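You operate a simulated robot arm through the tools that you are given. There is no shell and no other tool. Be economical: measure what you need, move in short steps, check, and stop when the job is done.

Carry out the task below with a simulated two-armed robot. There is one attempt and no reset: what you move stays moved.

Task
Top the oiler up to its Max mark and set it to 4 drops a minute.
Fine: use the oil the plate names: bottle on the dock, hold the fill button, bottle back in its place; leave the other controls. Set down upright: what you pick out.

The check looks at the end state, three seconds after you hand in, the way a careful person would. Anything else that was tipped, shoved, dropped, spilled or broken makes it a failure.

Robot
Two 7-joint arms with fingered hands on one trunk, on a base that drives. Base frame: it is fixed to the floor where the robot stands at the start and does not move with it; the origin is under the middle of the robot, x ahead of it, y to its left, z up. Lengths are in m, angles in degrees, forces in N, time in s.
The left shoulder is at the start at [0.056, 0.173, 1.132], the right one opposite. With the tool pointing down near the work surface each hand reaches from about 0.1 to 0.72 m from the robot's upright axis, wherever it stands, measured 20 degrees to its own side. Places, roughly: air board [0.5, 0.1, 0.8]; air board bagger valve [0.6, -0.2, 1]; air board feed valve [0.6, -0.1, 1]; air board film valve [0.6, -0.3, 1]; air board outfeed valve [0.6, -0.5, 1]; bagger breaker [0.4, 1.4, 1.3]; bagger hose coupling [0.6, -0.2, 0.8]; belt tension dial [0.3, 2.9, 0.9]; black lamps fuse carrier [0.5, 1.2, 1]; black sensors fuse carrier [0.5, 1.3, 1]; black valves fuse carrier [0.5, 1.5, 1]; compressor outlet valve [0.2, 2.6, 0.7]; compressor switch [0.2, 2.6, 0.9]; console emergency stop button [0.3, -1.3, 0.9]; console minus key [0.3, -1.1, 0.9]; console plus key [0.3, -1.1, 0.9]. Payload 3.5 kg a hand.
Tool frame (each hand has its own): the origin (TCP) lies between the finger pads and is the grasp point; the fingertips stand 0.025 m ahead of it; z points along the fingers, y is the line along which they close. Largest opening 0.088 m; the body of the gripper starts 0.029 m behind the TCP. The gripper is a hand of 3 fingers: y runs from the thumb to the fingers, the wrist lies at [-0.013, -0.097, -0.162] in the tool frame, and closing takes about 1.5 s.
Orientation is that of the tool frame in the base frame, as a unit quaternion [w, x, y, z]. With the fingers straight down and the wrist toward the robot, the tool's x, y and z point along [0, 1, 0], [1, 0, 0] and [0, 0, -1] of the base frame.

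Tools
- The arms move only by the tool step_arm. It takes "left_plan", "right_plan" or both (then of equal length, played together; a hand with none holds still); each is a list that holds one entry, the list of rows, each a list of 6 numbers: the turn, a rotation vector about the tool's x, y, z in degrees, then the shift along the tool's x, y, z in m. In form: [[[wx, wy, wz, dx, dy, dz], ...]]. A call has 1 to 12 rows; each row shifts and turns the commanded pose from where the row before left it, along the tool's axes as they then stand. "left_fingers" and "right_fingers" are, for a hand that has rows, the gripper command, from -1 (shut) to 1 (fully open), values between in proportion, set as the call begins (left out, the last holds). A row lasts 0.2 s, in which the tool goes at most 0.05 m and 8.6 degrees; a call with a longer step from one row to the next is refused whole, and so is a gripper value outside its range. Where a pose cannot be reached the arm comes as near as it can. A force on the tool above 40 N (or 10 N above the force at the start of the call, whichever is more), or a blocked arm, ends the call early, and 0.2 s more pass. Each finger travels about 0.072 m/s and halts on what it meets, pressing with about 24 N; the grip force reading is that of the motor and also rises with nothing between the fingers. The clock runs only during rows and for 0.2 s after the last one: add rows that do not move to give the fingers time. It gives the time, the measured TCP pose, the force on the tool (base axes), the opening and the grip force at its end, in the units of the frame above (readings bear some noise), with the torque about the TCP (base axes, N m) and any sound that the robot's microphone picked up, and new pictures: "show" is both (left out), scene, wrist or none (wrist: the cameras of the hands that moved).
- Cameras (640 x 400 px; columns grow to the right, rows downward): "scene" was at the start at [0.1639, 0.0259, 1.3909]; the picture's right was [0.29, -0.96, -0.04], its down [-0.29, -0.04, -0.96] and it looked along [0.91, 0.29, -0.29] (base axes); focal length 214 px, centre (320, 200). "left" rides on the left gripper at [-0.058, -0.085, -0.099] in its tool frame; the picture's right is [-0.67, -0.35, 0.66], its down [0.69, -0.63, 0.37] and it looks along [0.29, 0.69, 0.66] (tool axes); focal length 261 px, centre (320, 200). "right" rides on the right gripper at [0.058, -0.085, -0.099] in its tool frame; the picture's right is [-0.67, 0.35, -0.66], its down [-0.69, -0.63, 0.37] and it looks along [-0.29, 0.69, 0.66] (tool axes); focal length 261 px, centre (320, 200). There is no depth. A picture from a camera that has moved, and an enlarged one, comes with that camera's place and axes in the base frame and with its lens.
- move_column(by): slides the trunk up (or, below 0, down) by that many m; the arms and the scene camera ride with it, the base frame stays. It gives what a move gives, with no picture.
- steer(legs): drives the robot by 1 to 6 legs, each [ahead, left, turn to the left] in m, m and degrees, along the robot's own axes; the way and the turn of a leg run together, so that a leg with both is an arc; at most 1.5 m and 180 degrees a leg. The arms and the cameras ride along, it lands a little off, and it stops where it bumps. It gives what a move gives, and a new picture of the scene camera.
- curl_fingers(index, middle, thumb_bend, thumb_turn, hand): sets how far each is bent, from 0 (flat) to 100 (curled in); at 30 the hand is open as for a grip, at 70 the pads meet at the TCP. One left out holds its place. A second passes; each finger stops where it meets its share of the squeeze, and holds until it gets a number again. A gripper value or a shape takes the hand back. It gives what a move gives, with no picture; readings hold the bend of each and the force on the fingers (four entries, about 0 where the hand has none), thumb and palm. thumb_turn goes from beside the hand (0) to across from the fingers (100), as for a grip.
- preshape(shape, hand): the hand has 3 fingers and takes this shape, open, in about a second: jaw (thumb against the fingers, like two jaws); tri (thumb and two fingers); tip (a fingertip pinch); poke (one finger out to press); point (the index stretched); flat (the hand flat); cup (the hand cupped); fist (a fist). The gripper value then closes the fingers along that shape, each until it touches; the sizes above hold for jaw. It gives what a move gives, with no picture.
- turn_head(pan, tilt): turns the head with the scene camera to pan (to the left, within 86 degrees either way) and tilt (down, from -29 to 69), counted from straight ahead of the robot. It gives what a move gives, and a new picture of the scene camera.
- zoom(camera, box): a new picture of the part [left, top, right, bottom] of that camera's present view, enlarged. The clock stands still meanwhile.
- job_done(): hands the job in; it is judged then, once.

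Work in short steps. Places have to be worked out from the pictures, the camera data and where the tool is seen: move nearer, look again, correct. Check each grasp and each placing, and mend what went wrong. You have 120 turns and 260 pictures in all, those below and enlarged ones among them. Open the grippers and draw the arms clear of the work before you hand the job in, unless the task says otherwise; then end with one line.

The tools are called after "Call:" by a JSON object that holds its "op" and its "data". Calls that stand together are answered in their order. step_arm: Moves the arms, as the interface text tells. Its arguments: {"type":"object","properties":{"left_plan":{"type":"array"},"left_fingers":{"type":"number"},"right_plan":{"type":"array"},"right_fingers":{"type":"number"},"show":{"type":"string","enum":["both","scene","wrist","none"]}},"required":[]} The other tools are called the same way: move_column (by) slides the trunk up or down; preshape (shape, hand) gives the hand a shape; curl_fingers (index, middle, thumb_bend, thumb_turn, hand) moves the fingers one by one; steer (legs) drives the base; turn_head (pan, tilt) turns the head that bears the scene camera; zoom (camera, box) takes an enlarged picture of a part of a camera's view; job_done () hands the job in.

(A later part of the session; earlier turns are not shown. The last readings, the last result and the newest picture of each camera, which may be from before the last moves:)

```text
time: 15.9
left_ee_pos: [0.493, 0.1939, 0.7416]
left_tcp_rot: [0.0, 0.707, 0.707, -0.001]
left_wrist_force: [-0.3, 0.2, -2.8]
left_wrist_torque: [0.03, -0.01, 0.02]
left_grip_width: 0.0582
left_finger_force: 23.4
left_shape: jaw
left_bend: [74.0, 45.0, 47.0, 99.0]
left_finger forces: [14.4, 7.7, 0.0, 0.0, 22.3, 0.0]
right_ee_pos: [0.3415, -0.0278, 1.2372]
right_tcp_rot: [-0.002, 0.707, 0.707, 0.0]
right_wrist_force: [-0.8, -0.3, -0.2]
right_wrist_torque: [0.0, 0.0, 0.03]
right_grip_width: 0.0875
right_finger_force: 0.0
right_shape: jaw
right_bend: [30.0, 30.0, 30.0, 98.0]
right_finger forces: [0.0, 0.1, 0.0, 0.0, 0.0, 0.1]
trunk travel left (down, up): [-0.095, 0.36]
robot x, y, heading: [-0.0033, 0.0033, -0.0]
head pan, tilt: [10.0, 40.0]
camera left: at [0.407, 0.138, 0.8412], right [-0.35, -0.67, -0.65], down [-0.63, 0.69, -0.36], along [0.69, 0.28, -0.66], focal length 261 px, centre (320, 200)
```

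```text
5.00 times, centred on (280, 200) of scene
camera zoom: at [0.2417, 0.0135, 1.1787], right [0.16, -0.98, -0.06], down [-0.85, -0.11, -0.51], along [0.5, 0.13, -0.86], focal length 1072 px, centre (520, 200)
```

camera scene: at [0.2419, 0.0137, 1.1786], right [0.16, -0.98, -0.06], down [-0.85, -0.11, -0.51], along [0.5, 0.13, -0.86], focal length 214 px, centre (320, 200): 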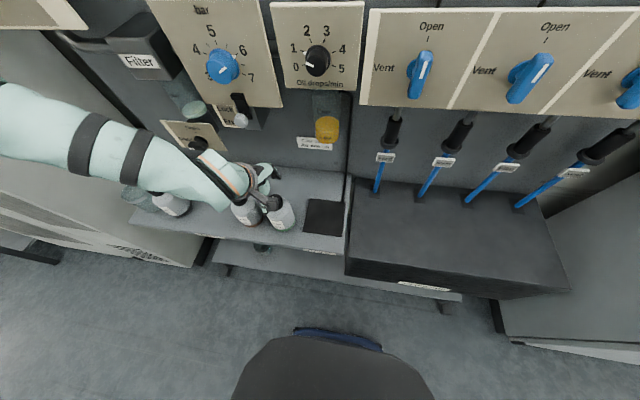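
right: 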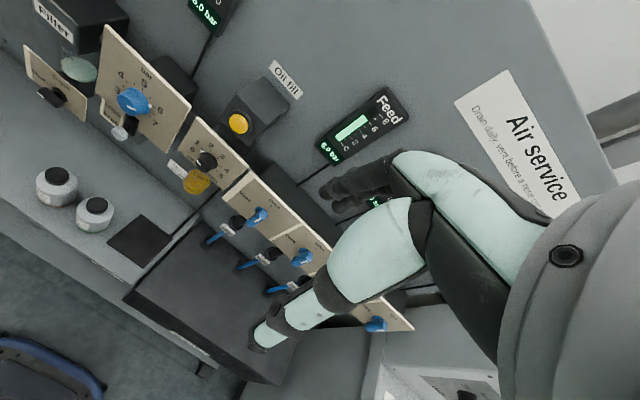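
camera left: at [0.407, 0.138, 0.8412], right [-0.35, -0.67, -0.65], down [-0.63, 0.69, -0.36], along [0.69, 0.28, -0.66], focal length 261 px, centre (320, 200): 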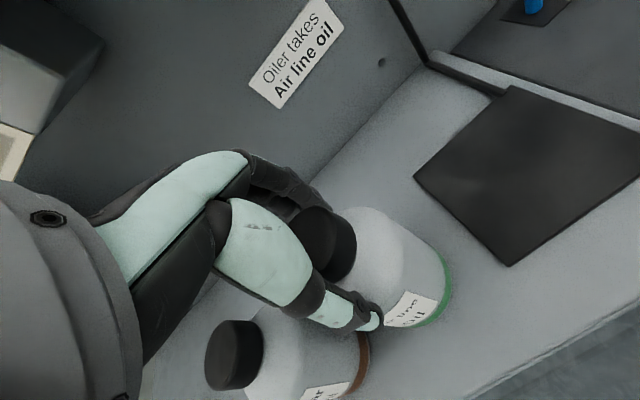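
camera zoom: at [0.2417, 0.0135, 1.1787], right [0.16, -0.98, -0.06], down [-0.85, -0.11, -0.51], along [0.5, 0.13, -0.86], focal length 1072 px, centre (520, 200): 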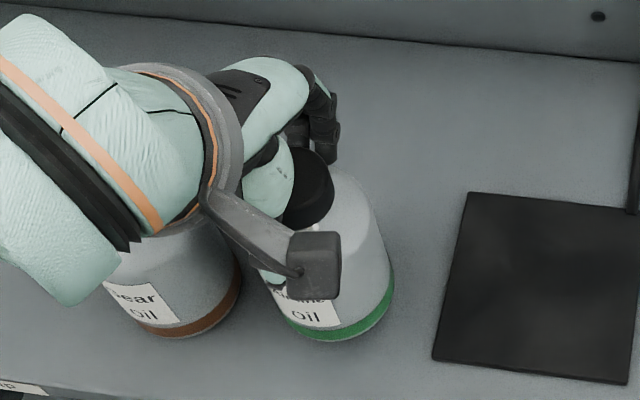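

It lifted upright, about 0.29 kg. I'll raise it 8 mm more and carry it to the dock, about (0.516, 0.077).

Call:
{"op": "step_arm", "data": {"left_plan": [[[0, 0, 0, 0, 0, -0.008], [0, 0, 0, -0.015, 0.002, 0], [0, 0, 0, -0.017, 0.003, 0], [0, 0, 0, -0.017, 0.003, 0], [0, 0, 0, -0.017, 0.003, 0], [0, 0, 0, -0.017, 0.003, 0], [0, 0, 0, -0.017, 0.003, 0], [0, 0, 0, -0.017, 0.003, 0], [0, 0, 0, 0, 0.003, 0], [0, 0, 0, 0, 0, 0]]], "left_fingers": -1}}

Call:
{"op": "zoom", "data": {"camera": "scene", "box": [260, 140, 380, 240]}}

```text
time: 18.1
left_ee_pos: [0.4964, 0.1563, 0.7878]
left_tcp_rot: [0.0, 0.708, 0.707, -0.002]
left_wrist_force: [-0.2, 0.2, -2.2]
left_wrist_torque: [0.0, -0.02, -0.01]
left_grip_width: 0.0581
left_finger_force: 24.1
left_shape: jaw
left_bend: [74.0, 45.0, 47.0, 99.0]
left_finger forces: [14.5, 7.6, 0.0, 0.0, 22.3, 0.0]
left hand out of reach, approached as far as the arm can: row 3, 4, 5, 6, 7, 8
right_ee_pos: [0.3412, -0.0275, 1.238]
right_tcp_rot: [-0.001, 0.707, 0.708, 0.0]
right_wrist_force: [0.2, -0.3, 0.3]
right_wrist_torque: [-0.03, -0.02, 0.01]
right_grip_width: 0.0876
right_finger_force: 0.0
right_shape: jaw
right_bend: [30.0, 30.0, 30.0, 98.0]
right_finger forces: [0.0, 0.0, 0.0, 0.1, 0.0, 0.1]
trunk travel left (down, up): [-0.095, 0.36]
robot x, y, heading: [0.0009, 0.0021, 0.2]
head pan, tilt: [10.0, 40.0]
camera scene: at [0.2416, 0.0135, 1.1787], right [0.16, -0.98, -0.06], down [-0.85, -0.11, -0.51], along [0.5, 0.13, -0.86], focal length 214 px, centre (320, 200)
camera left: at [0.4114, 0.0993, 0.8875], right [-0.35, -0.67, -0.65], down [-0.63, 0.69, -0.37], along [0.69, 0.28, -0.66], focal length 261 px, centre (320, 200)
```

scene: 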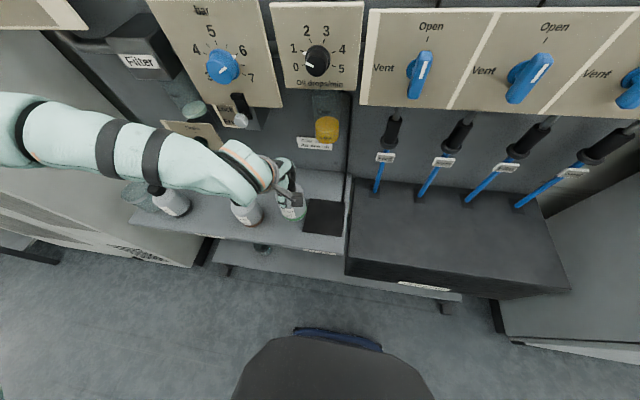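
left: 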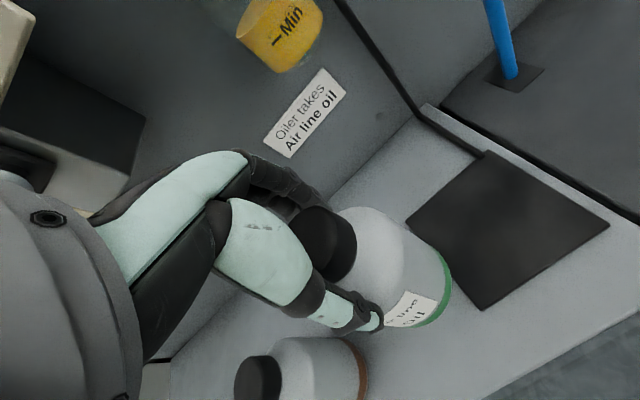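

```text
4.00 times, centred on (320, 190) of scene
camera zoom: at [0.2416, 0.0135, 1.1787], right [0.16, -0.98, -0.06], down [-0.85, -0.11, -0.51], along [0.5, 0.13, -0.86], focal length 858 px, centre (320, 240)
```

zoom: 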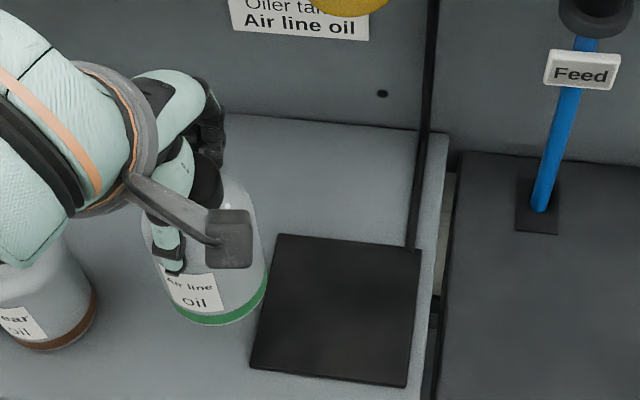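

The left arm is at its inward reach limit here. I'll bring the hand back a little to the left with the bottle held, then drive the base right so that the dock falls in its reach.

Call:
{"op": "step_arm", "data": {"left_plan": [[[0, 0, 0, 0.015, 0, 0], [0, 0, 0, 0.015, 0, 0], [0, 0, 0, 0, 0, 0]]], "left_fingers": -1, "show": "none"}}

```text
time: 18.9
left_ee_pos: [0.4954, 0.1844, 0.7863]
left_tcp_rot: [0.0, 0.708, 0.707, 0.0]
left_wrist_force: [-0.9, 0.4, -2.8]
left_wrist_torque: [0.01, 0.0, 0.0]
left_grip_width: 0.0581
left_finger_force: 24.3
left_shape: jaw
left_bend: [74.0, 45.0, 47.0, 99.0]
left_finger forces: [14.6, 7.6, 0.0, 0.1, 22.4, 0.0]
right_ee_pos: [0.3401, -0.0282, 1.2372]
right_tcp_rot: [-0.001, 0.707, 0.707, 0.0]
right_wrist_force: [0.0, -0.4, -1.2]
right_wrist_torque: [-0.01, -0.01, 0.02]
right_grip_width: 0.0878
right_finger_force: 0.0
right_shape: jaw
right_bend: [30.0, 30.0, 30.0, 98.0]
right_finger forces: [0.1, 0.0, 0.0, 0.1, 0.0, 0.1]
trunk travel left (down, up): [-0.095, 0.36]
robot x, y, heading: [-0.0045, -0.0028, 0.1]
head pan, tilt: [10.0, 40.0]
```

The commanded pose restarts from the reached pose, and the bottle is still held firmly. I'll drive 0.11 m to the right.

Call:
{"op": "steer", "data": {"legs": [[0, -0.11, 0]]}}

Call:
{"op": "zoom", "data": {"camera": "left", "box": [0, 0, 640, 400]}}

```text
time: 20.1
left_ee_pos: [0.4959, 0.0773, 0.7861]
left_tcp_rot: [-0.001, 0.708, 0.706, 0.0]
left_wrist_force: [0.2, 0.2, -1.8]
left_wrist_torque: [0.01, 0.02, 0.01]
left_grip_width: 0.0581
left_finger_force: 24.1
left_shape: jaw
left_bend: [74.0, 45.0, 47.0, 99.0]
left_finger forces: [14.7, 7.6, 0.0, 0.0, 22.2, 0.0]
right_ee_pos: [0.3404, -0.1366, 1.2375]
right_tcp_rot: [-0.002, 0.707, 0.707, -0.001]
right_wrist_force: [0.3, -1.4, -0.7]
right_wrist_torque: [0.0, 0.01, 0.04]
right_grip_width: 0.0878
right_finger_force: 0.0
right_shape: jaw
right_bend: [30.0, 30.0, 30.0, 98.0]
right_finger forces: [0.1, 0.1, 0.0, 0.0, 0.0, 0.1]
trunk travel left (down, up): [-0.095, 0.36]
robot x, y, heading: [0.0004, -0.11, 0.1]
head pan, tilt: [10.0, 40.0]
camera scene: at [0.2416, -0.0956, 1.1787], right [0.16, -0.98, -0.06], down [-0.85, -0.11, -0.51], along [0.5, 0.13, -0.86], focal length 214 px, centre (320, 200)
```

scene: 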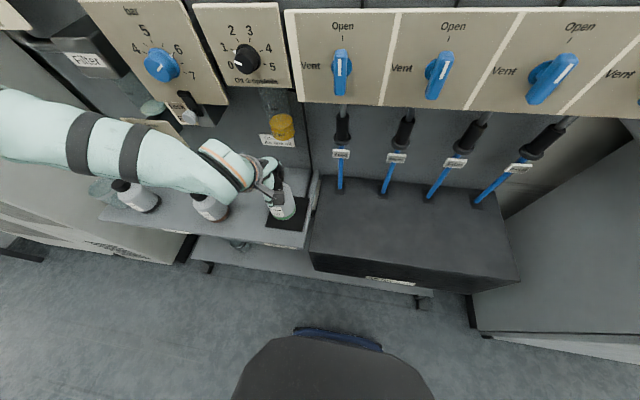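

```text
1.00 times, centred on (320, 200) of left (not enlarged: the box is as wide or as high as the picture)
camera zoom: at [0.4117, 0.0196, 0.886], right [-0.35, -0.67, -0.66], down [-0.63, 0.69, -0.36], along [0.69, 0.28, -0.66], focal length 261 px, centre (320, 200)
```

zoom: 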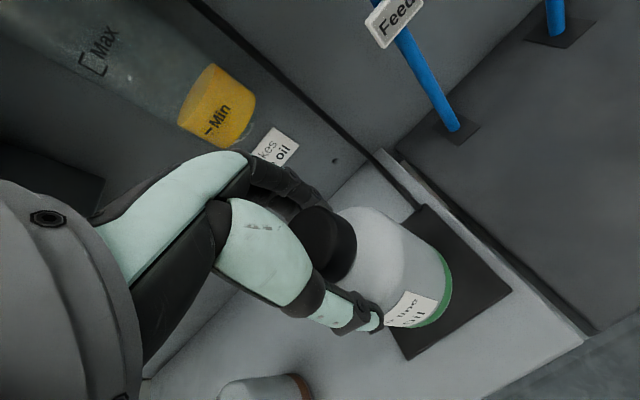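

The pad works out at x 0.459–0.574 and y 0.026–0.141, so its centre is about (0.516, 0.081). I'll move 20 mm ahead and 4 mm left, then lower to just above contact.

Call:
{"op": "step_arm", "data": {"left_plan": [[[0, 0, 0, 0.002, 0.01, 0], [0, 0, 0, 0.002, 0.01, 0], [0, 0, 0, 0, 0, 0.015], [0, 0, 0, 0, 0, 0.015], [0, 0, 0, 0, 0, 0.012], [0, 0, 0, 0, 0, 0]]], "left_fingers": -1}}

```text
time: 21.5
left_ee_pos: [0.5167, 0.0781, 0.745]
left_tcp_rot: [0.0, 0.708, 0.706, -0.001]
left_wrist_force: [-0.2, -0.6, -3.6]
left_wrist_torque: [-0.04, -0.02, -0.02]
left_grip_width: 0.058
left_finger_force: 23.8
left_shape: jaw
left_bend: [74.0, 45.0, 47.0, 99.0]
left_finger forces: [14.7, 7.6, 0.0, 0.0, 22.3, 0.1]
right_ee_pos: [0.3413, -0.1369, 1.2372]
right_tcp_rot: [-0.001, 0.707, 0.707, -0.001]
right_wrist_force: [-0.6, 0.1, 0.3]
right_wrist_torque: [0.02, -0.02, 0.01]
right_grip_width: 0.0876
right_finger_force: 0.1
right_shape: jaw
right_bend: [30.0, 30.0, 30.0, 98.0]
right_finger forces: [0.0, 0.0, 0.1, 0.0, 0.0, 0.0]
trunk travel left (down, up): [-0.095, 0.36]
robot x, y, heading: [-0.0043, -0.1081, -0.3]
head pan, tilt: [10.0, 40.0]
camera scene: at [0.2415, -0.0952, 1.1787], right [0.16, -0.98, -0.06], down [-0.85, -0.11, -0.51], along [0.5, 0.13, -0.86], focal length 214 px, centre (320, 200)
camera left: at [0.4317, 0.0231, 0.8448], right [-0.35, -0.67, -0.65], down [-0.63, 0.69, -0.36], along [0.69, 0.28, -0.66], focal length 261 px, centre (320, 200)
```

scene: 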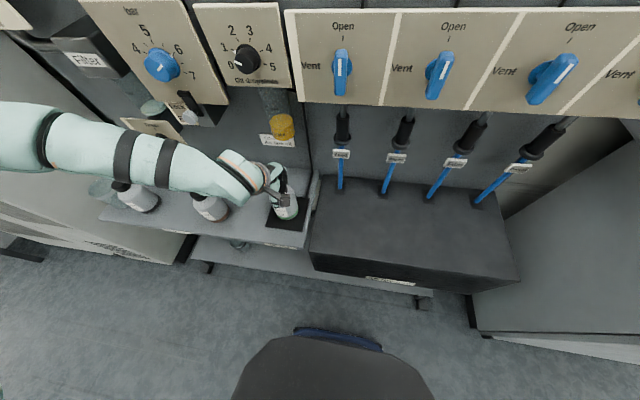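
left: 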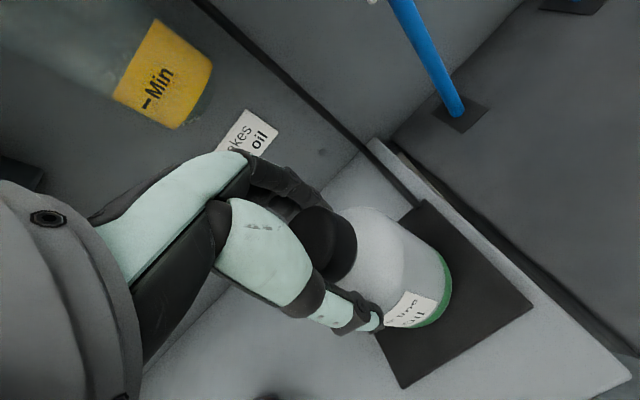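

The bottle is over the pad. I'll lower in small steps until I feel contact.

Call:
{"op": "step_arm", "data": {"left_plan": [[[0, 0, 0, 0, 0, 0.004], [0, 0, 0, 0, 0, 0.003], [0, 0, 0, 0, 0, 0.003], [0, 0, 0, 0, 0, 0]]], "left_fingers": -1, "show": "wrist"}}

```text
time: 22.5
left_ee_pos: [0.5161, 0.0848, 0.738]
left_tcp_rot: [0.0, 0.708, 0.706, -0.002]
left_wrist_force: [0.2, -0.4, -2.9]
left_wrist_torque: [0.05, -0.04, 0.0]
left_grip_width: 0.0581
left_finger_force: 24.1
left_shape: jaw
left_bend: [74.0, 45.0, 47.0, 99.0]
left_finger forces: [14.6, 7.6, 0.0, 0.1, 22.3, 0.1]
left hand out of reach, approached as far as the arm can: row 2
right_ee_pos: [0.3403, -0.136, 1.2371]
right_tcp_rot: [-0.001, 0.707, 0.707, 0.0]
right_wrist_force: [0.2, 0.3, -0.3]
right_wrist_torque: [-0.02, 0.02, 0.02]
right_grip_width: 0.0876
right_finger_force: 0.1
right_shape: jaw
right_bend: [30.0, 30.0, 30.0, 98.0]
right_finger forces: [0.0, 0.0, 0.0, 0.0, 0.1, 0.0]
trunk travel left (down, up): [-0.095, 0.36]
robot x, y, heading: [0.0004, -0.1042, -0.2]
head pan, tilt: [10.0, 40.0]
camera left: at [0.43, 0.0281, 0.8372], right [-0.35, -0.67, -0.65], down [-0.63, 0.69, -0.37], along [0.69, 0.28, -0.66], focal length 261 px, centre (320, 200)
```

left: 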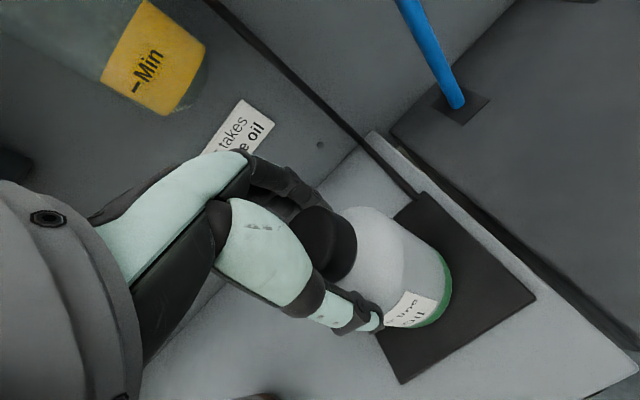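

Row 2 touched a reach limit and nudged y by 6 mm, but the bottle still sits over the pad. I'll correct y and keep lowering.

Call:
{"op": "step_arm", "data": {"left_plan": [[[0, 0, 0, -0.002, 0, 0.002], [0, 0, 0, -0.002, 0, 0.002], [0, 0, 0, 0, 0, 0.002], [0, 0, 0, 0, 0, 0]]], "left_fingers": -1, "show": "none"}}

```text
time: 23.5
left_ee_pos: [0.5136, 0.0854, 0.7353]
left_tcp_rot: [-0.001, 0.708, 0.706, 0.0]
left_wrist_force: [0.9, 0.4, 0.5]
left_wrist_torque: [0.01, -0.02, -0.01]
left_grip_width: 0.0579
left_finger_force: 24.0
left_shape: jaw
left_bend: [74.0, 45.0, 47.0, 99.0]
left_finger forces: [14.7, 7.9, 0.0, 0.0, 22.5, 0.0]
left hand out of reach, approached as far as the arm can: row 1, 3
right_ee_pos: [0.3405, -0.1356, 1.2369]
right_tcp_rot: [-0.002, 0.707, 0.707, 0.0]
right_wrist_force: [1.2, -0.6, 1.2]
right_wrist_torque: [-0.01, 0.0, 0.0]
right_grip_width: 0.0875
right_finger_force: 0.1
right_shape: jaw
right_bend: [30.0, 30.0, 30.0, 98.0]
right_finger forces: [0.0, 0.0, 0.0, 0.0, 0.1, 0.0]
trunk travel left (down, up): [-0.095, 0.36]
robot x, y, heading: [0.006, -0.1128, -0.3]
head pan, tilt: [10.0, 40.0]
```

Wrist force has gone from -2.8 to about 0, so the bottle is standing on the pad. I'll open the hand.

Call:
{"op": "step_arm", "data": {"left_plan": [[[0, 0, 0, 0, 0, 0], [0, 0, 0, 0, 0, 0], [0, 0, 0, 0, 0, 0], [0, 0, 0, 0, 0, 0], [0, 0, 0, 0, 0, 0], [0, 0, 0, 0, 0, 0], [0, 0, 0, 0, 0, 0]]], "left_fingers": 1}}

Call:
{"op": "zoom", "data": {"camera": "scene", "box": [220, 130, 340, 250]}}

```text
time: 25.1
left_ee_pos: [0.5147, 0.0855, 0.7359]
left_tcp_rot: [0.0, 0.707, 0.707, -0.001]
left_wrist_force: [1.2, 0.3, 0.5]
left_wrist_torque: [-0.01, 0.01, 0.0]
left_grip_width: 0.0877
left_finger_force: 0.0
left_shape: jaw
left_bend: [30.0, 30.0, 30.0, 98.0]
left_finger forces: [0.1, 0.0, 0.0, 0.0, 0.1, 0.0]
right_ee_pos: [0.3407, -0.1371, 1.2381]
right_tcp_rot: [-0.001, 0.708, 0.707, 0.0]
right_wrist_force: [-0.4, 0.1, -0.6]
right_wrist_torque: [-0.02, 0.01, -0.01]
right_grip_width: 0.0877
right_finger_force: 0.0
right_shape: jaw
right_bend: [30.0, 30.0, 30.0, 98.0]
right_finger forces: [0.0, 0.0, 0.1, 0.0, 0.1, 0.1]
trunk travel left (down, up): [-0.095, 0.36]
robot x, y, heading: [-0.0013, -0.11, -0.1]
head pan, tilt: [10.0, 40.0]
camera scene: at [0.2414, -0.0953, 1.1787], right [0.16, -0.98, -0.06], down [-0.85, -0.11, -0.51], along [0.5, 0.13, -0.86], focal length 214 px, centre (320, 200)
camera left: at [0.4282, 0.0292, 0.835], right [-0.35, -0.67, -0.65], down [-0.63, 0.69, -0.36], along [0.69, 0.28, -0.66], focal length 261 px, centre (320, 200)
```

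scene: 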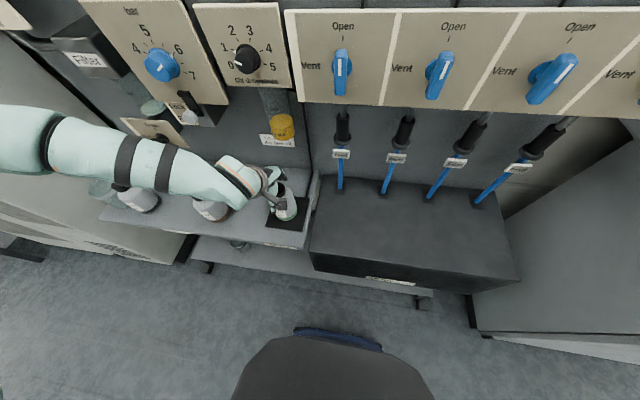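
left: 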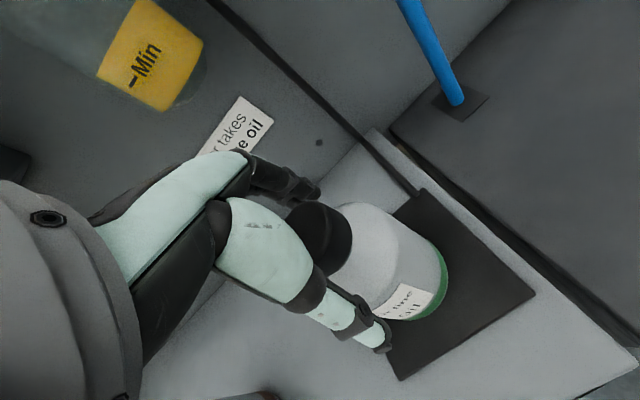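

```text
3.33 times, centred on (280, 190) of scene
camera zoom: at [0.2414, -0.0953, 1.1787], right [0.16, -0.98, -0.06], down [-0.85, -0.11, -0.51], along [0.5, 0.13, -0.86], focal length 715 px, centre (453, 233)
```

zoom: 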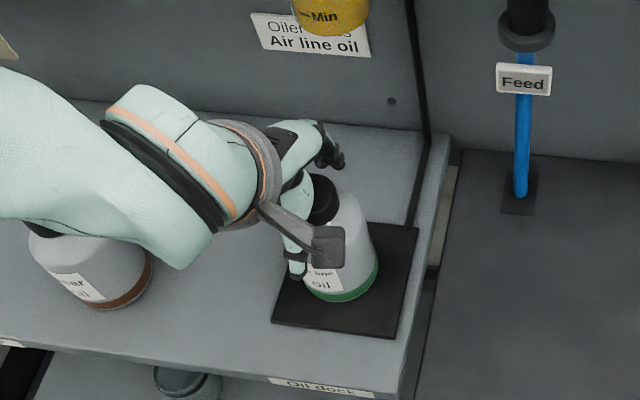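

The bottle stands on the pad, clear of the fingers. I'll lift the hand straight up, then draw it back.

Call:
{"op": "step_arm", "data": {"left_plan": [[[0, 0, 0, 0, 0, -0.01], [0, 0, 0, 0, 0, -0.02], [0, 0, 0, 0, 0, -0.02], [0, 0, 0, 0, -0.01, -0.03], [0, 0, 0, 0, -0.03, -0.03], [0, 0, 0, 0, -0.03, -0.03], [0, 0, 0, 0, -0.03, -0.03], [0, 0, 0, 0, -0.02, -0.03], [0, 0, 0, 0, 0, -0.03]]], "left_fingers": 1}}

Call:
{"op": "zoom", "data": {"camera": "scene", "box": [220, 130, 340, 250]}}

```text
time: 27.1
left_ee_pos: [0.415, 0.0915, 0.9558]
left_tcp_rot: [-0.001, 0.707, 0.707, -0.001]
left_wrist_force: [-0.2, -0.7, -0.2]
left_wrist_torque: [0.04, 0.0, -0.02]
left_grip_width: 0.0878
left_finger_force: 0.1
left_shape: jaw
left_bend: [30.0, 30.0, 30.0, 98.0]
left_finger forces: [0.0, 0.0, 0.0, 0.0, 0.0, 0.0]
left hand out of reach, approached as far as the arm can: row 7, 8
right_ee_pos: [0.3396, -0.1364, 1.2383]
right_tcp_rot: [-0.001, 0.707, 0.707, 0.0]
right_wrist_force: [0.1, 0.3, 0.2]
right_wrist_torque: [0.01, 0.0, -0.02]
right_grip_width: 0.0875
right_finger_force: 0.1
right_shape: jaw
right_bend: [30.0, 30.0, 30.0, 98.0]
right_finger forces: [0.0, 0.1, 0.0, 0.1, 0.1, 0.0]
trunk travel left (down, up): [-0.095, 0.36]
robot x, y, heading: [-0.0003, -0.1082, -0.2]
head pan, tilt: [10.0, 40.0]
camera scene: at [0.2401, -0.0962, 1.1792], right [0.16, -0.98, -0.06], down [-0.85, -0.11, -0.51], along [0.5, 0.13, -0.86], focal length 214 px, centre (320, 200)
camera left: at [0.3288, 0.0339, 1.0552], right [-0.35, -0.67, -0.66], down [-0.63, 0.69, -0.36], along [0.69, 0.29, -0.66], focal length 261 px, centre (320, 200)
```

scene: 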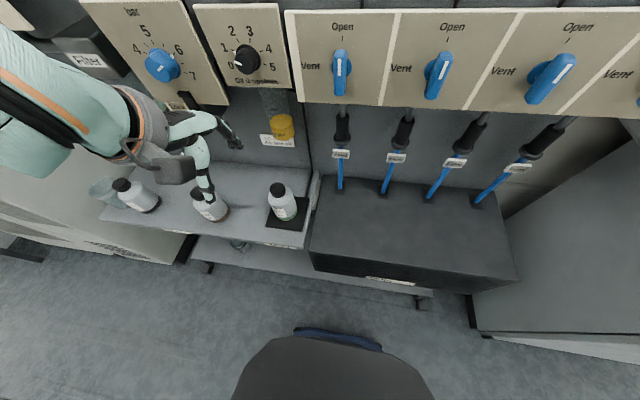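
left: 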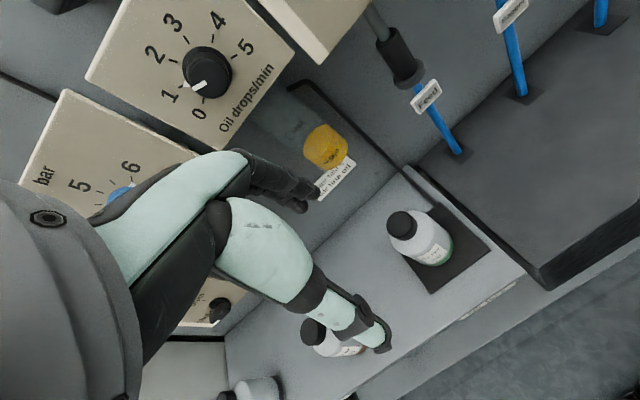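

```text
3.33 times, centred on (280, 190) of scene
camera zoom: at [0.2401, -0.0962, 1.1792], right [0.16, -0.98, -0.06], down [-0.85, -0.11, -0.51], along [0.5, 0.13, -0.86], focal length 715 px, centre (453, 233)
```

zoom: 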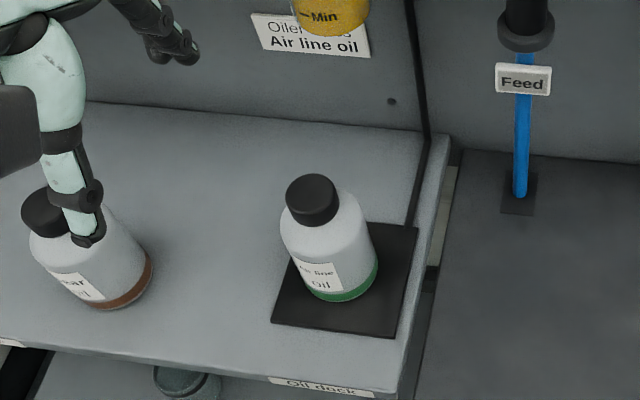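

The bottle is upright on the pad and the arm is clear. I'll raise the trunk back up and look at the button and oiler from a level view.

Call:
{"op": "move_column", "data": {"by": 0.12}}

Call:
{"op": "turn_head", "data": {"pan": 20, "tilt": 32}}

Call:
{"op": "preshape", "data": {"shape": "poke", "hand": "left"}}

```text
time: 28.6
left_ee_pos: [0.4144, 0.0906, 1.0735]
left_tcp_rot: [-0.001, 0.708, 0.707, -0.002]
left_wrist_force: [0.6, 0.3, -0.6]
left_wrist_torque: [-0.04, 0.0, -0.01]
left_grip_width: 0.0877
left_finger_force: 0.1
left_shape: jaw
left_bend: [30.0, 30.0, 30.0, 98.0]
left_finger forces: [0.0, 0.1, 0.1, 0.0, 0.0, 0.0]
right_ee_pos: [0.3411, -0.137, 1.358]
right_tcp_rot: [-0.002, 0.707, 0.707, -0.001]
right_wrist_force: [-1.4, -0.5, -0.3]
right_wrist_torque: [0.02, -0.01, -0.01]
right_grip_width: 0.0874
right_finger_force: 0.1
right_shape: jaw
right_bend: [30.0, 30.0, 30.0, 98.0]
right_finger forces: [0.1, 0.0, 0.1, 0.0, 0.0, 0.0]
trunk travel left (down, up): [-0.215, 0.24]
robot x, y, heading: [0.0002, -0.1069, -0.0]
head pan, tilt: [10.0, 40.0]
```

```text
time: 29.3
left_ee_pos: [0.4132, 0.0907, 1.0753]
left_tcp_rot: [-0.001, 0.708, 0.707, -0.001]
left_wrist_force: [0.6, 0.5, -0.3]
left_wrist_torque: [0.01, -0.03, 0.01]
left_grip_width: 0.0875
left_finger_force: 0.0
left_shape: jaw
left_bend: [30.0, 30.0, 30.0, 98.0]
left_finger forces: [0.1, 0.1, 0.0, 0.0, 0.0, 0.0]
right_ee_pos: [0.3408, -0.1358, 1.3586]
right_tcp_rot: [-0.002, 0.707, 0.707, 0.0]
right_wrist_force: [0.2, 0.2, -0.3]
right_wrist_torque: [0.0, 0.03, 0.02]
right_grip_width: 0.0875
right_finger_force: 0.3
right_shape: jaw
right_bend: [30.0, 30.0, 30.0, 98.0]
right_finger forces: [0.1, 0.0, 0.0, 0.0, 0.1, 0.0]
trunk travel left (down, up): [-0.215, 0.24]
robot x, y, heading: [-0.0003, -0.1087, -0.2]
head pan, tilt: [20.0, 32.0]
camera scene: at [0.1539, -0.0793, 1.354], right [0.34, -0.94, -0.05], down [-0.62, -0.18, -0.76], along [0.71, 0.29, -0.65], focal length 214 px, centre (320, 200)
```

scene: 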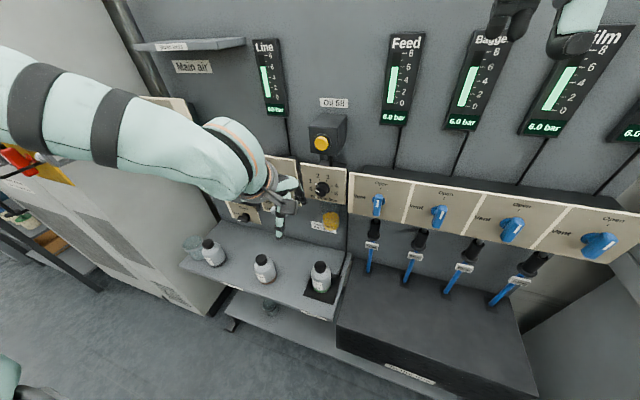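

```text
time: 30.2
left_ee_pos: [0.413, 0.0894, 1.0739]
left_tcp_rot: [-0.001, 0.708, 0.706, 0.0]
left_wrist_force: [-0.5, 0.2, 0.2]
left_wrist_torque: [-0.01, 0.01, 0.03]
left_grip_width: 0.0
left_finger_force: 0.1
left_shape: poke
left_bend: [70.0, 70.0, 100.0, 100.0]
left_finger forces: [0.0, 0.0, 0.0, 0.0, 0.0, 0.0]
right_ee_pos: [0.3411, -0.1359, 1.3585]
right_tcp_rot: [-0.002, 0.707, 0.707, 0.001]
right_wrist_force: [0.3, 0.2, -0.2]
right_wrist_torque: [0.0, -0.02, 0.03]
right_grip_width: 0.0875
right_finger_force: 0.0
right_shape: jaw
right_bend: [30.0, 30.0, 30.0, 98.0]
right_finger forces: [0.0, 0.0, 0.1, 0.0, 0.0, 0.0]
trunk travel left (down, up): [-0.215, 0.24]
robot x, y, heading: [0.0039, -0.108, -0.2]
head pan, tilt: [20.0, 32.0]
```

The poke shape bends both fingers to the TCP; I'll tuck the middle finger away so only the index presses. Then I'll turn the hand to point ahead, 90° about its x axis.

Call:
{"op": "curl_fingers", "data": {"hand": "left", "middle": 100, "index": 60}}

Call:
{"op": "step_arm", "data": {"left_plan": [[[-8.2, 0, 0, 0, 0, 0], [-8.2, 0, 0, 0, 0, 0], [-8.2, 0, 0, 0, 0, 0], [-8.2, 0, 0, 0, 0, 0], [-8.2, 0, 0, 0, 0, 0], [-8.2, 0, 0, 0, 0, 0], [-8.2, 0, 0, 0, 0, 0], [-8.2, 0, 0, 0, 0, 0], [-8.2, 0, 0, 0, 0, 0], [-8.2, 0, 0, 0, 0, 0], [-8.0, 0, 0, 0, 0, 0], [0, 0, 0, 0, 0, 0]]]}}

```text
time: 31.2
left_ee_pos: [0.4123, 0.089, 1.0744]
left_tcp_rot: [0.0, 0.707, 0.707, 0.0]
left_wrist_force: [0.5, 0.3, 0.6]
left_wrist_torque: [-0.01, 0.02, 0.02]
left_grip_width: 0.0299
left_finger_force: 0.1
left_shape: fingers
left_bend: [60.0, 100.0, 100.0, 100.0]
left_finger forces: [0.0, 0.0, 0.0, 0.0, 0.1, 0.0]
right_ee_pos: [0.3402, -0.136, 1.358]
right_tcp_rot: [-0.002, 0.707, 0.707, 0.0]
right_wrist_force: [0.2, -0.2, 0.6]
right_wrist_torque: [0.01, -0.02, 0.01]
right_grip_width: 0.0877
right_finger_force: 0.1
right_shape: jaw
right_bend: [30.0, 30.0, 30.0, 98.0]
right_finger forces: [0.0, 0.0, 0.1, 0.1, 0.0, 0.1]
trunk travel left (down, up): [-0.215, 0.24]
robot x, y, heading: [0.002, -0.1122, 0.1]
head pan, tilt: [20.0, 32.0]
```

```text
time: 33.8
left_ee_pos: [0.4768, 0.0758, 1.1431]
left_tcp_rot: [0.475, 0.54, 0.515, 0.466]
left_wrist_force: [0.3, 0.3, -0.6]
left_wrist_torque: [-0.02, 0.0, 0.03]
left_grip_width: 0.0296
left_finger_force: 0.1
left_shape: fingers
left_bend: [60.0, 100.0, 100.0, 100.0]
left_finger forces: [0.0, 0.0, 0.2, 0.0, 0.0, 0.1]
left hand out of reach, approached as far as the arm can: row 3, 4, 5, 6, 9, 10, 11
right_ee_pos: [0.3405, -0.1362, 1.3584]
right_tcp_rot: [-0.001, 0.707, 0.707, 0.0]
right_wrist_force: [0.2, -0.7, 0.3]
right_wrist_torque: [0.0, -0.02, -0.02]
right_grip_width: 0.0877
right_finger_force: 0.1
right_shape: jaw
right_bend: [30.0, 30.0, 30.0, 98.0]
right_finger forces: [0.1, 0.0, 0.0, 0.0, 0.1, 0.0]
trunk travel left (down, up): [-0.215, 0.24]
robot x, y, heading: [-0.0029, -0.1121, -0.1]
head pan, tilt: [20.0, 32.0]
camera scene: at [0.1536, -0.0791, 1.3541], right [0.34, -0.94, -0.05], down [-0.62, -0.18, -0.76], along [0.71, 0.29, -0.65], focal length 214 px, centre (320, 200)
camera left: at [0.3655, 0.0244, 1.0692], right [0.59, -0.68, -0.43], down [0.31, 0.68, -0.66], along [0.75, 0.25, 0.62], focal length 261 px, centre (320, 200)
```

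scene: 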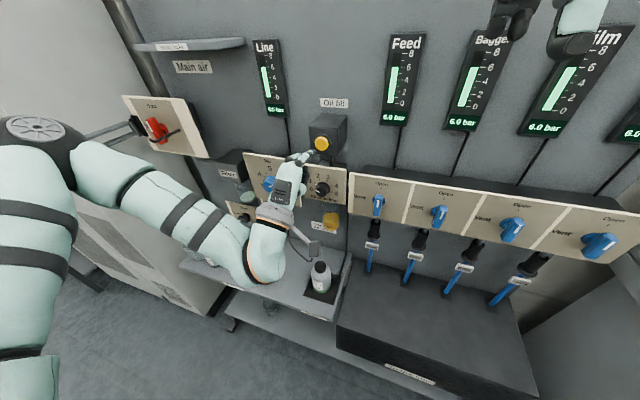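
left: 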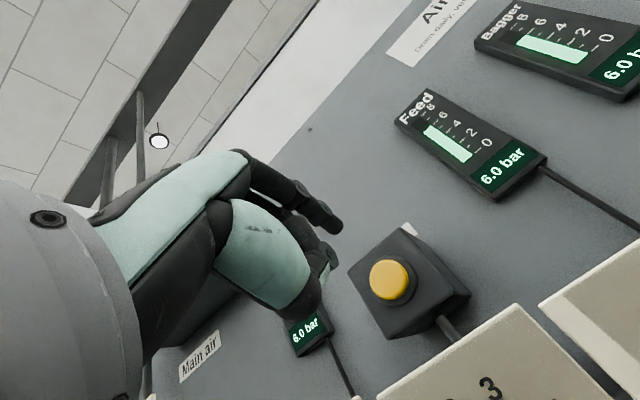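

The hand points nearly ahead. I put the index tip at about (0.503, 0.066, 1.153) and the button at (0.588, 0.0855, 1.134), so I'll approach to about 25 mm short.

Call:
{"op": "step_arm", "data": {"left_plan": [[[0, 0, 0, 0.0075, -0.003, 0.02], [0, 0, 0, 0.0075, -0.003, 0.02], [0, 0, 0, 0.007, -0.0035, 0.02], [0, 0, 0, 0, 0, 0]]]}}

Call:
{"op": "zoom", "data": {"camera": "scene", "box": [270, 100, 370, 260]}}

Call:
{"op": "zoom", "data": {"camera": "left", "box": [240, 160, 440, 340]}}

```text
time: 34.8
left_ee_pos: [0.5343, 0.1017, 1.1393]
left_tcp_rot: [0.475, 0.54, 0.517, 0.465]
left_wrist_force: [0.1, -0.2, -0.3]
left_wrist_torque: [0.02, -0.01, -0.03]
left_grip_width: 0.0298
left_finger_force: 0.1
left_shape: fingers
left_bend: [60.0, 100.0, 100.0, 100.0]
left_finger forces: [0.0, 0.0, 0.0, 0.0, 0.0, 0.0]
left hand out of reach, approached as far as the arm can: row 1, 2, 3
right_ee_pos: [0.3413, -0.1377, 1.3587]
right_tcp_rot: [-0.002, 0.707, 0.707, 0.001]
right_wrist_force: [0.5, -0.2, 0.6]
right_wrist_torque: [-0.02, 0.0, 0.01]
right_grip_width: 0.0875
right_finger_force: 0.0
right_shape: jaw
right_bend: [30.0, 30.0, 30.0, 98.0]
right_finger forces: [0.0, 0.0, 0.0, 0.0, 0.1, 0.0]
trunk travel left (down, up): [-0.215, 0.24]
robot x, y, heading: [-0.0035, -0.1075, 0.0]
head pan, tilt: [20.0, 32.0]
camera scene: at [0.1536, -0.0793, 1.3541], right [0.34, -0.94, -0.05], down [-0.62, -0.18, -0.76], along [0.71, 0.29, -0.65], focal length 214 px, centre (320, 200)
camera left: at [0.4236, 0.0496, 1.0654], right [0.59, -0.69, -0.43], down [0.31, 0.68, -0.66], along [0.75, 0.25, 0.62], focal length 261 px, centre (320, 200)
```

scene: 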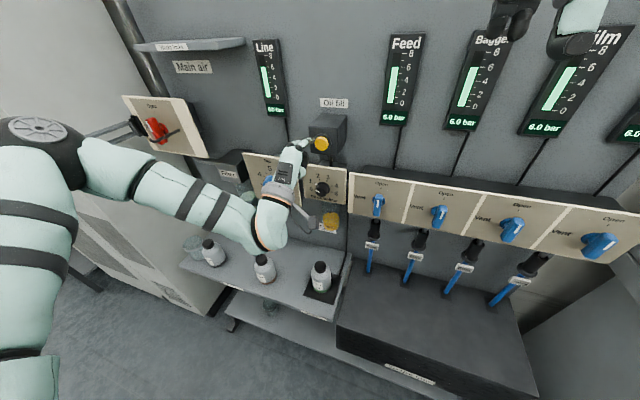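
left: 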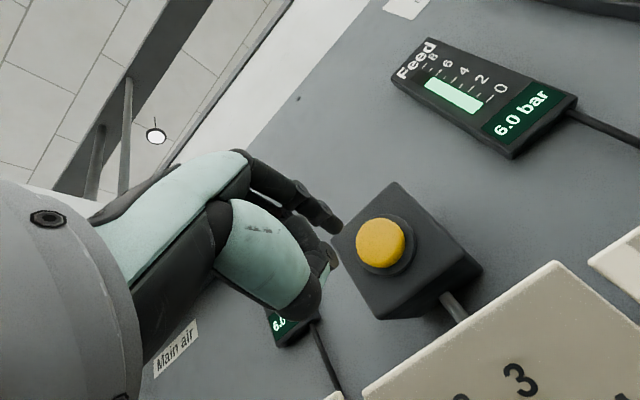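

```text
2.50 times, centred on (320, 180) of scene
camera zoom: at [0.1536, -0.0793, 1.3541], right [0.34, -0.94, -0.05], down [-0.62, -0.18, -0.76], along [0.71, 0.29, -0.65], focal length 536 px, centre (320, 250)
```

zoom: 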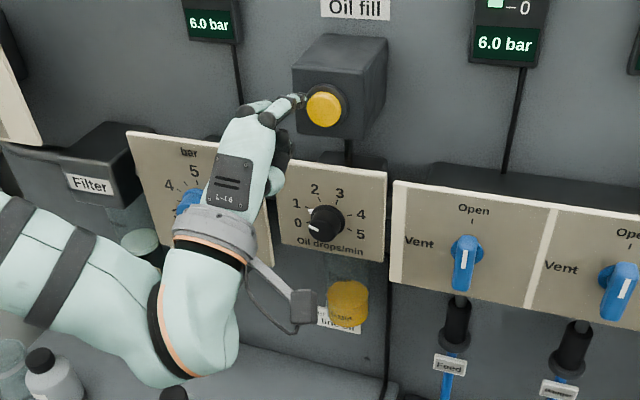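

```text
2.22 times, centred on (340, 250) of left
camera zoom: at [0.4236, 0.0496, 1.0654], right [0.59, -0.69, -0.43], down [0.31, 0.68, -0.66], along [0.75, 0.25, 0.62], focal length 579 px, centre (276, 89)
```

zoom: 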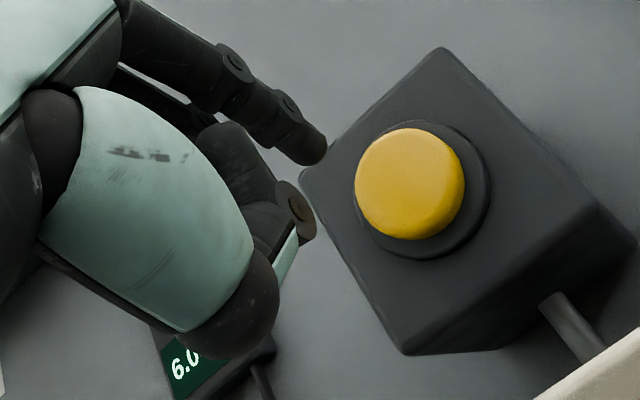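

The tip is about 30 mm short of the button, 9 mm left and 14 mm high. I'll correct sideways and close most of the gap.

Call:
{"op": "step_arm", "data": {"left_plan": [[[0, 0, 0, -0.005, -0.006, 0.004], [0, 0, 0, -0.005, -0.005, 0.007], [0, 0, 0, 0, 0, 0.006], [0, 0, 0, 0, 0, 0]]], "show": "none"}}

Call:
{"op": "zoom", "data": {"camera": "scene", "box": [280, 110, 360, 220]}}

Call:
{"op": "zoom", "data": {"camera": "left", "box": [240, 160, 440, 340]}}

```text
time: 35.8
left_ee_pos: [0.5427, 0.1053, 1.1407]
left_tcp_rot: [0.476, 0.538, 0.517, 0.465]
left_wrist_force: [0.3, 0.7, 0.1]
left_wrist_torque: [0.0, 0.0, 0.0]
left_grip_width: 0.0298
left_finger_force: 0.2
left_shape: fingers
left_bend: [60.0, 100.0, 100.0, 100.0]
left_finger forces: [0.0, 0.1, 0.1, 0.0, 0.1, 0.1]
left hand out of reach, approached as far as the arm can: row 1, 2, 3
right_ee_pos: [0.3415, -0.1367, 1.3586]
right_tcp_rot: [-0.001, 0.707, 0.707, 0.0]
right_wrist_force: [-0.5, -1.4, -1.1]
right_wrist_torque: [0.0, 0.01, 0.01]
right_grip_width: 0.0877
right_finger_force: 0.0
right_shape: jaw
right_bend: [30.0, 30.0, 30.0, 98.0]
right_finger forces: [0.0, 0.0, 0.0, 0.0, 0.0, 0.0]
trunk travel left (down, up): [-0.215, 0.24]
robot x, y, heading: [-0.0028, -0.1099, -0.2]
head pan, tilt: [20.0, 32.0]
```

```text
3.64 times, centred on (320, 165) of scene
camera zoom: at [0.1537, -0.0793, 1.3541], right [0.34, -0.94, -0.05], down [-0.62, -0.18, -0.76], along [0.71, 0.29, -0.65], focal length 780 px, centre (320, 327)
```

zoom: 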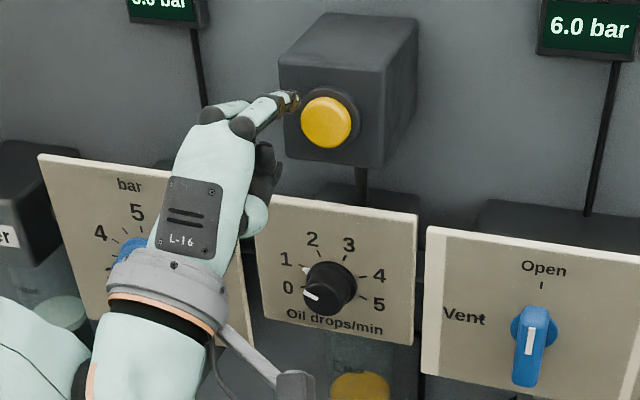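

```text
2.22 times, centred on (340, 250) of left
camera zoom: at [0.4317, 0.0531, 1.067], right [0.59, -0.69, -0.43], down [0.32, 0.68, -0.66], along [0.74, 0.25, 0.62], focal length 579 px, centre (276, 89)
```

zoom: 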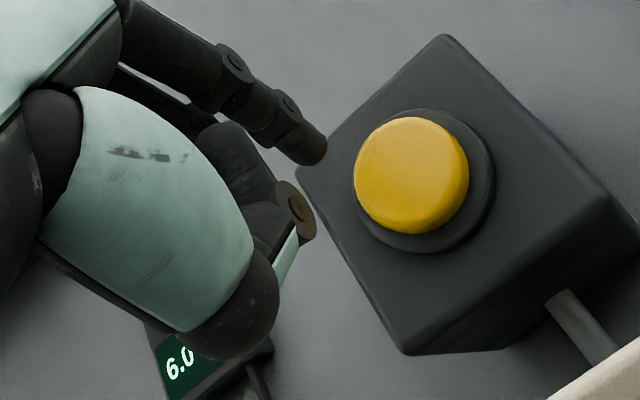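

The arm is too folded here to follow commands. I'll back the base away 0.15 m, which takes the hand with it, and then reach forward again.

Call:
{"op": "steer", "data": {"legs": [[-0.15, 0, 0]]}}

Call:
{"op": "step_arm", "data": {"left_plan": [[[-6.5, 0, 0, 0, 0, 0.02], [0, 0, 0, 0, 0, 0.03], [0, 0, 0, 0, 0, 0.03], [0, 0, 0, 0, 0, 0]]]}}

```text
time: 37.1
left_ee_pos: [0.394, 0.1058, 1.1393]
left_tcp_rot: [0.475, 0.539, 0.518, 0.464]
left_wrist_force: [-0.2, -0.4, -1.0]
left_wrist_torque: [0.03, 0.02, 0.0]
left_grip_width: 0.0299
left_finger_force: 0.0
left_shape: fingers
left_bend: [60.0, 100.0, 100.0, 100.0]
left_finger forces: [0.1, 0.1, 0.0, 0.0, 0.0, 0.0]
right_ee_pos: [0.1923, -0.1353, 1.3575]
right_tcp_rot: [-0.002, 0.706, 0.708, 0.0]
right_wrist_force: [0.0, 0.0, 0.3]
right_wrist_torque: [-0.01, 0.01, 0.01]
right_grip_width: 0.0875
right_finger_force: 0.1
right_shape: jaw
right_bend: [30.0, 30.0, 30.0, 98.0]
right_finger forces: [0.0, 0.1, 0.2, 0.0, 0.1, 0.0]
trunk travel left (down, up): [-0.215, 0.24]
robot x, y, heading: [-0.1519, -0.1112, 0.2]
head pan, tilt: [20.0, 32.0]
camera scene: at [0.0056, -0.0788, 1.3537], right [0.34, -0.94, -0.05], down [-0.62, -0.18, -0.76], along [0.71, 0.29, -0.65], focal length 214 px, centre (320, 200)
```

scene: 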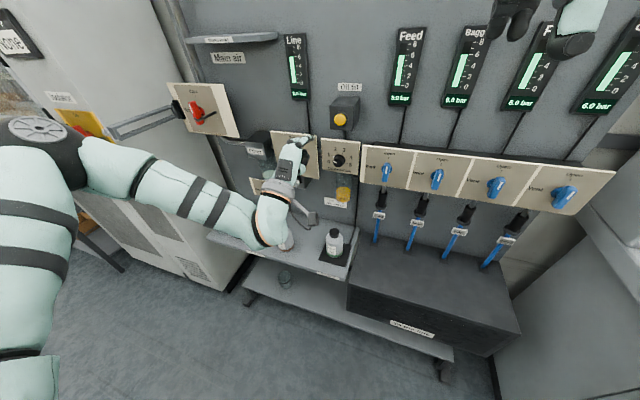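

```text
time: 38.1
left_ee_pos: [0.4417, 0.1294, 1.1872]
left_tcp_rot: [0.503, 0.511, 0.49, 0.495]
left_wrist_force: [-0.4, 0.0, -0.4]
left_wrist_torque: [0.0, -0.05, -0.01]
left_grip_width: 0.0296
left_finger_force: 0.0
left_shape: fingers
left_bend: [60.0, 100.0, 100.0, 100.0]
left_finger forces: [0.0, 0.1, 0.0, 0.1, 0.0, 0.0]
left hand out of reach, approached as far as the arm can: row 1, 2, 3
right_ee_pos: [0.1925, -0.1355, 1.3575]
right_tcp_rot: [-0.002, 0.706, 0.709, 0.0]
right_wrist_force: [-0.4, 0.0, -0.2]
right_wrist_torque: [0.02, -0.01, 0.02]
right_grip_width: 0.0876
right_finger_force: 0.1
right_shape: jaw
right_bend: [30.0, 30.0, 30.0, 98.0]
right_finger forces: [0.0, 0.0, 0.0, 0.1, 0.0, 0.0]
trunk travel left (down, up): [-0.215, 0.24]
robot x, y, heading: [-0.1484, -0.1072, 0.3]
head pan, tilt: [20.0, 32.0]
camera scene: at [0.0041, -0.079, 1.354], right [0.34, -0.94, -0.05], down [-0.62, -0.18, -0.76], along [0.71, 0.29, -0.65], focal length 214 px, centre (320, 200)
camera left: at [0.3407, 0.0768, 1.1017], right [0.63, -0.69, -0.36], down [0.38, 0.68, -0.62], along [0.67, 0.26, 0.7], focal length 261 px, centre (320, 200)
```

scene: 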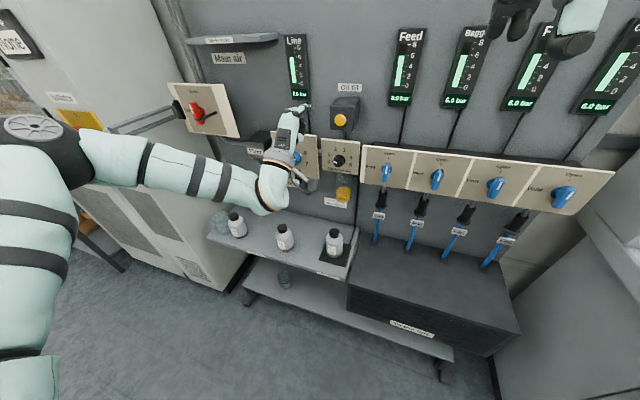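
left: 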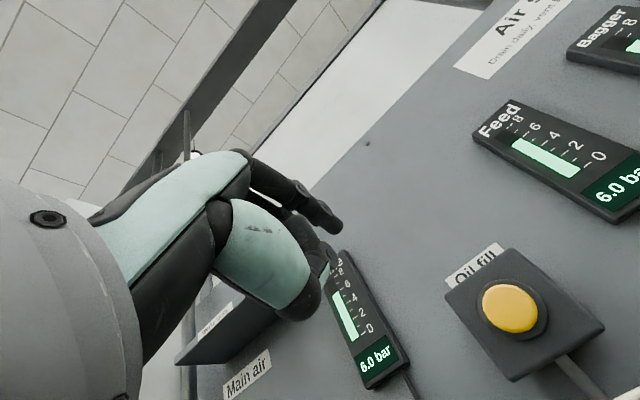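

The orientation is now straight ahead, but the position was pushed up and left. I'll try a pure translation toward the button to see what is limiting.

Call:
{"op": "step_arm", "data": {"left_plan": [[[0, 0, 0, 0, 0, 0.03], [0, 0, 0, 0, 0, 0.03], [0, 0, 0, -0.015, -0.015, 0], [0, 0, 0, -0.015, -0.015, 0], [0, 0, 0, 0, -0.015, 0], [0, 0, 0, 0, 0, 0]]], "show": "scene"}}

```text
time: 39.5
left_ee_pos: [0.4507, 0.1349, 1.1905]
left_tcp_rot: [0.503, 0.511, 0.491, 0.495]
left_wrist_force: [0.0, 0.7, -0.3]
left_wrist_torque: [0.01, 0.02, 0.01]
left_grip_width: 0.0296
left_finger_force: 0.0
left_shape: fingers
left_bend: [60.0, 100.0, 100.0, 100.0]
left_finger forces: [0.0, 0.0, 0.1, 0.1, 0.1, 0.0]
left hand out of reach, approached as far as the arm can: row 1, 2, 3, 4, 5
right_ee_pos: [0.191, -0.1353, 1.3584]
right_tcp_rot: [-0.001, 0.705, 0.709, 0.0]
right_wrist_force: [0.1, 0.6, 0.1]
right_wrist_torque: [-0.04, -0.01, -0.03]
right_grip_width: 0.0874
right_finger_force: 0.1
right_shape: jaw
right_bend: [30.0, 30.0, 30.0, 98.0]
right_finger forces: [0.0, 0.0, 0.1, 0.0, 0.0, 0.1]
trunk travel left (down, up): [-0.215, 0.24]
robot x, y, heading: [-0.1558, -0.1087, 0.1]
head pan, tilt: [20.0, 32.0]
camera scene: at [0.0037, -0.0789, 1.3541], right [0.34, -0.94, -0.05], down [-0.62, -0.18, -0.76], along [0.71, 0.29, -0.65], focal length 214 px, centre (320, 200)
```

scene: 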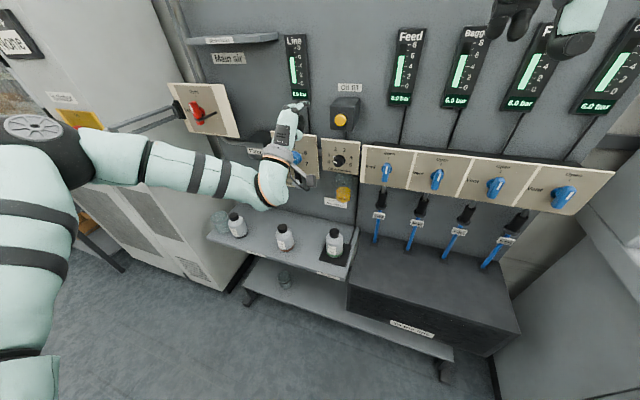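

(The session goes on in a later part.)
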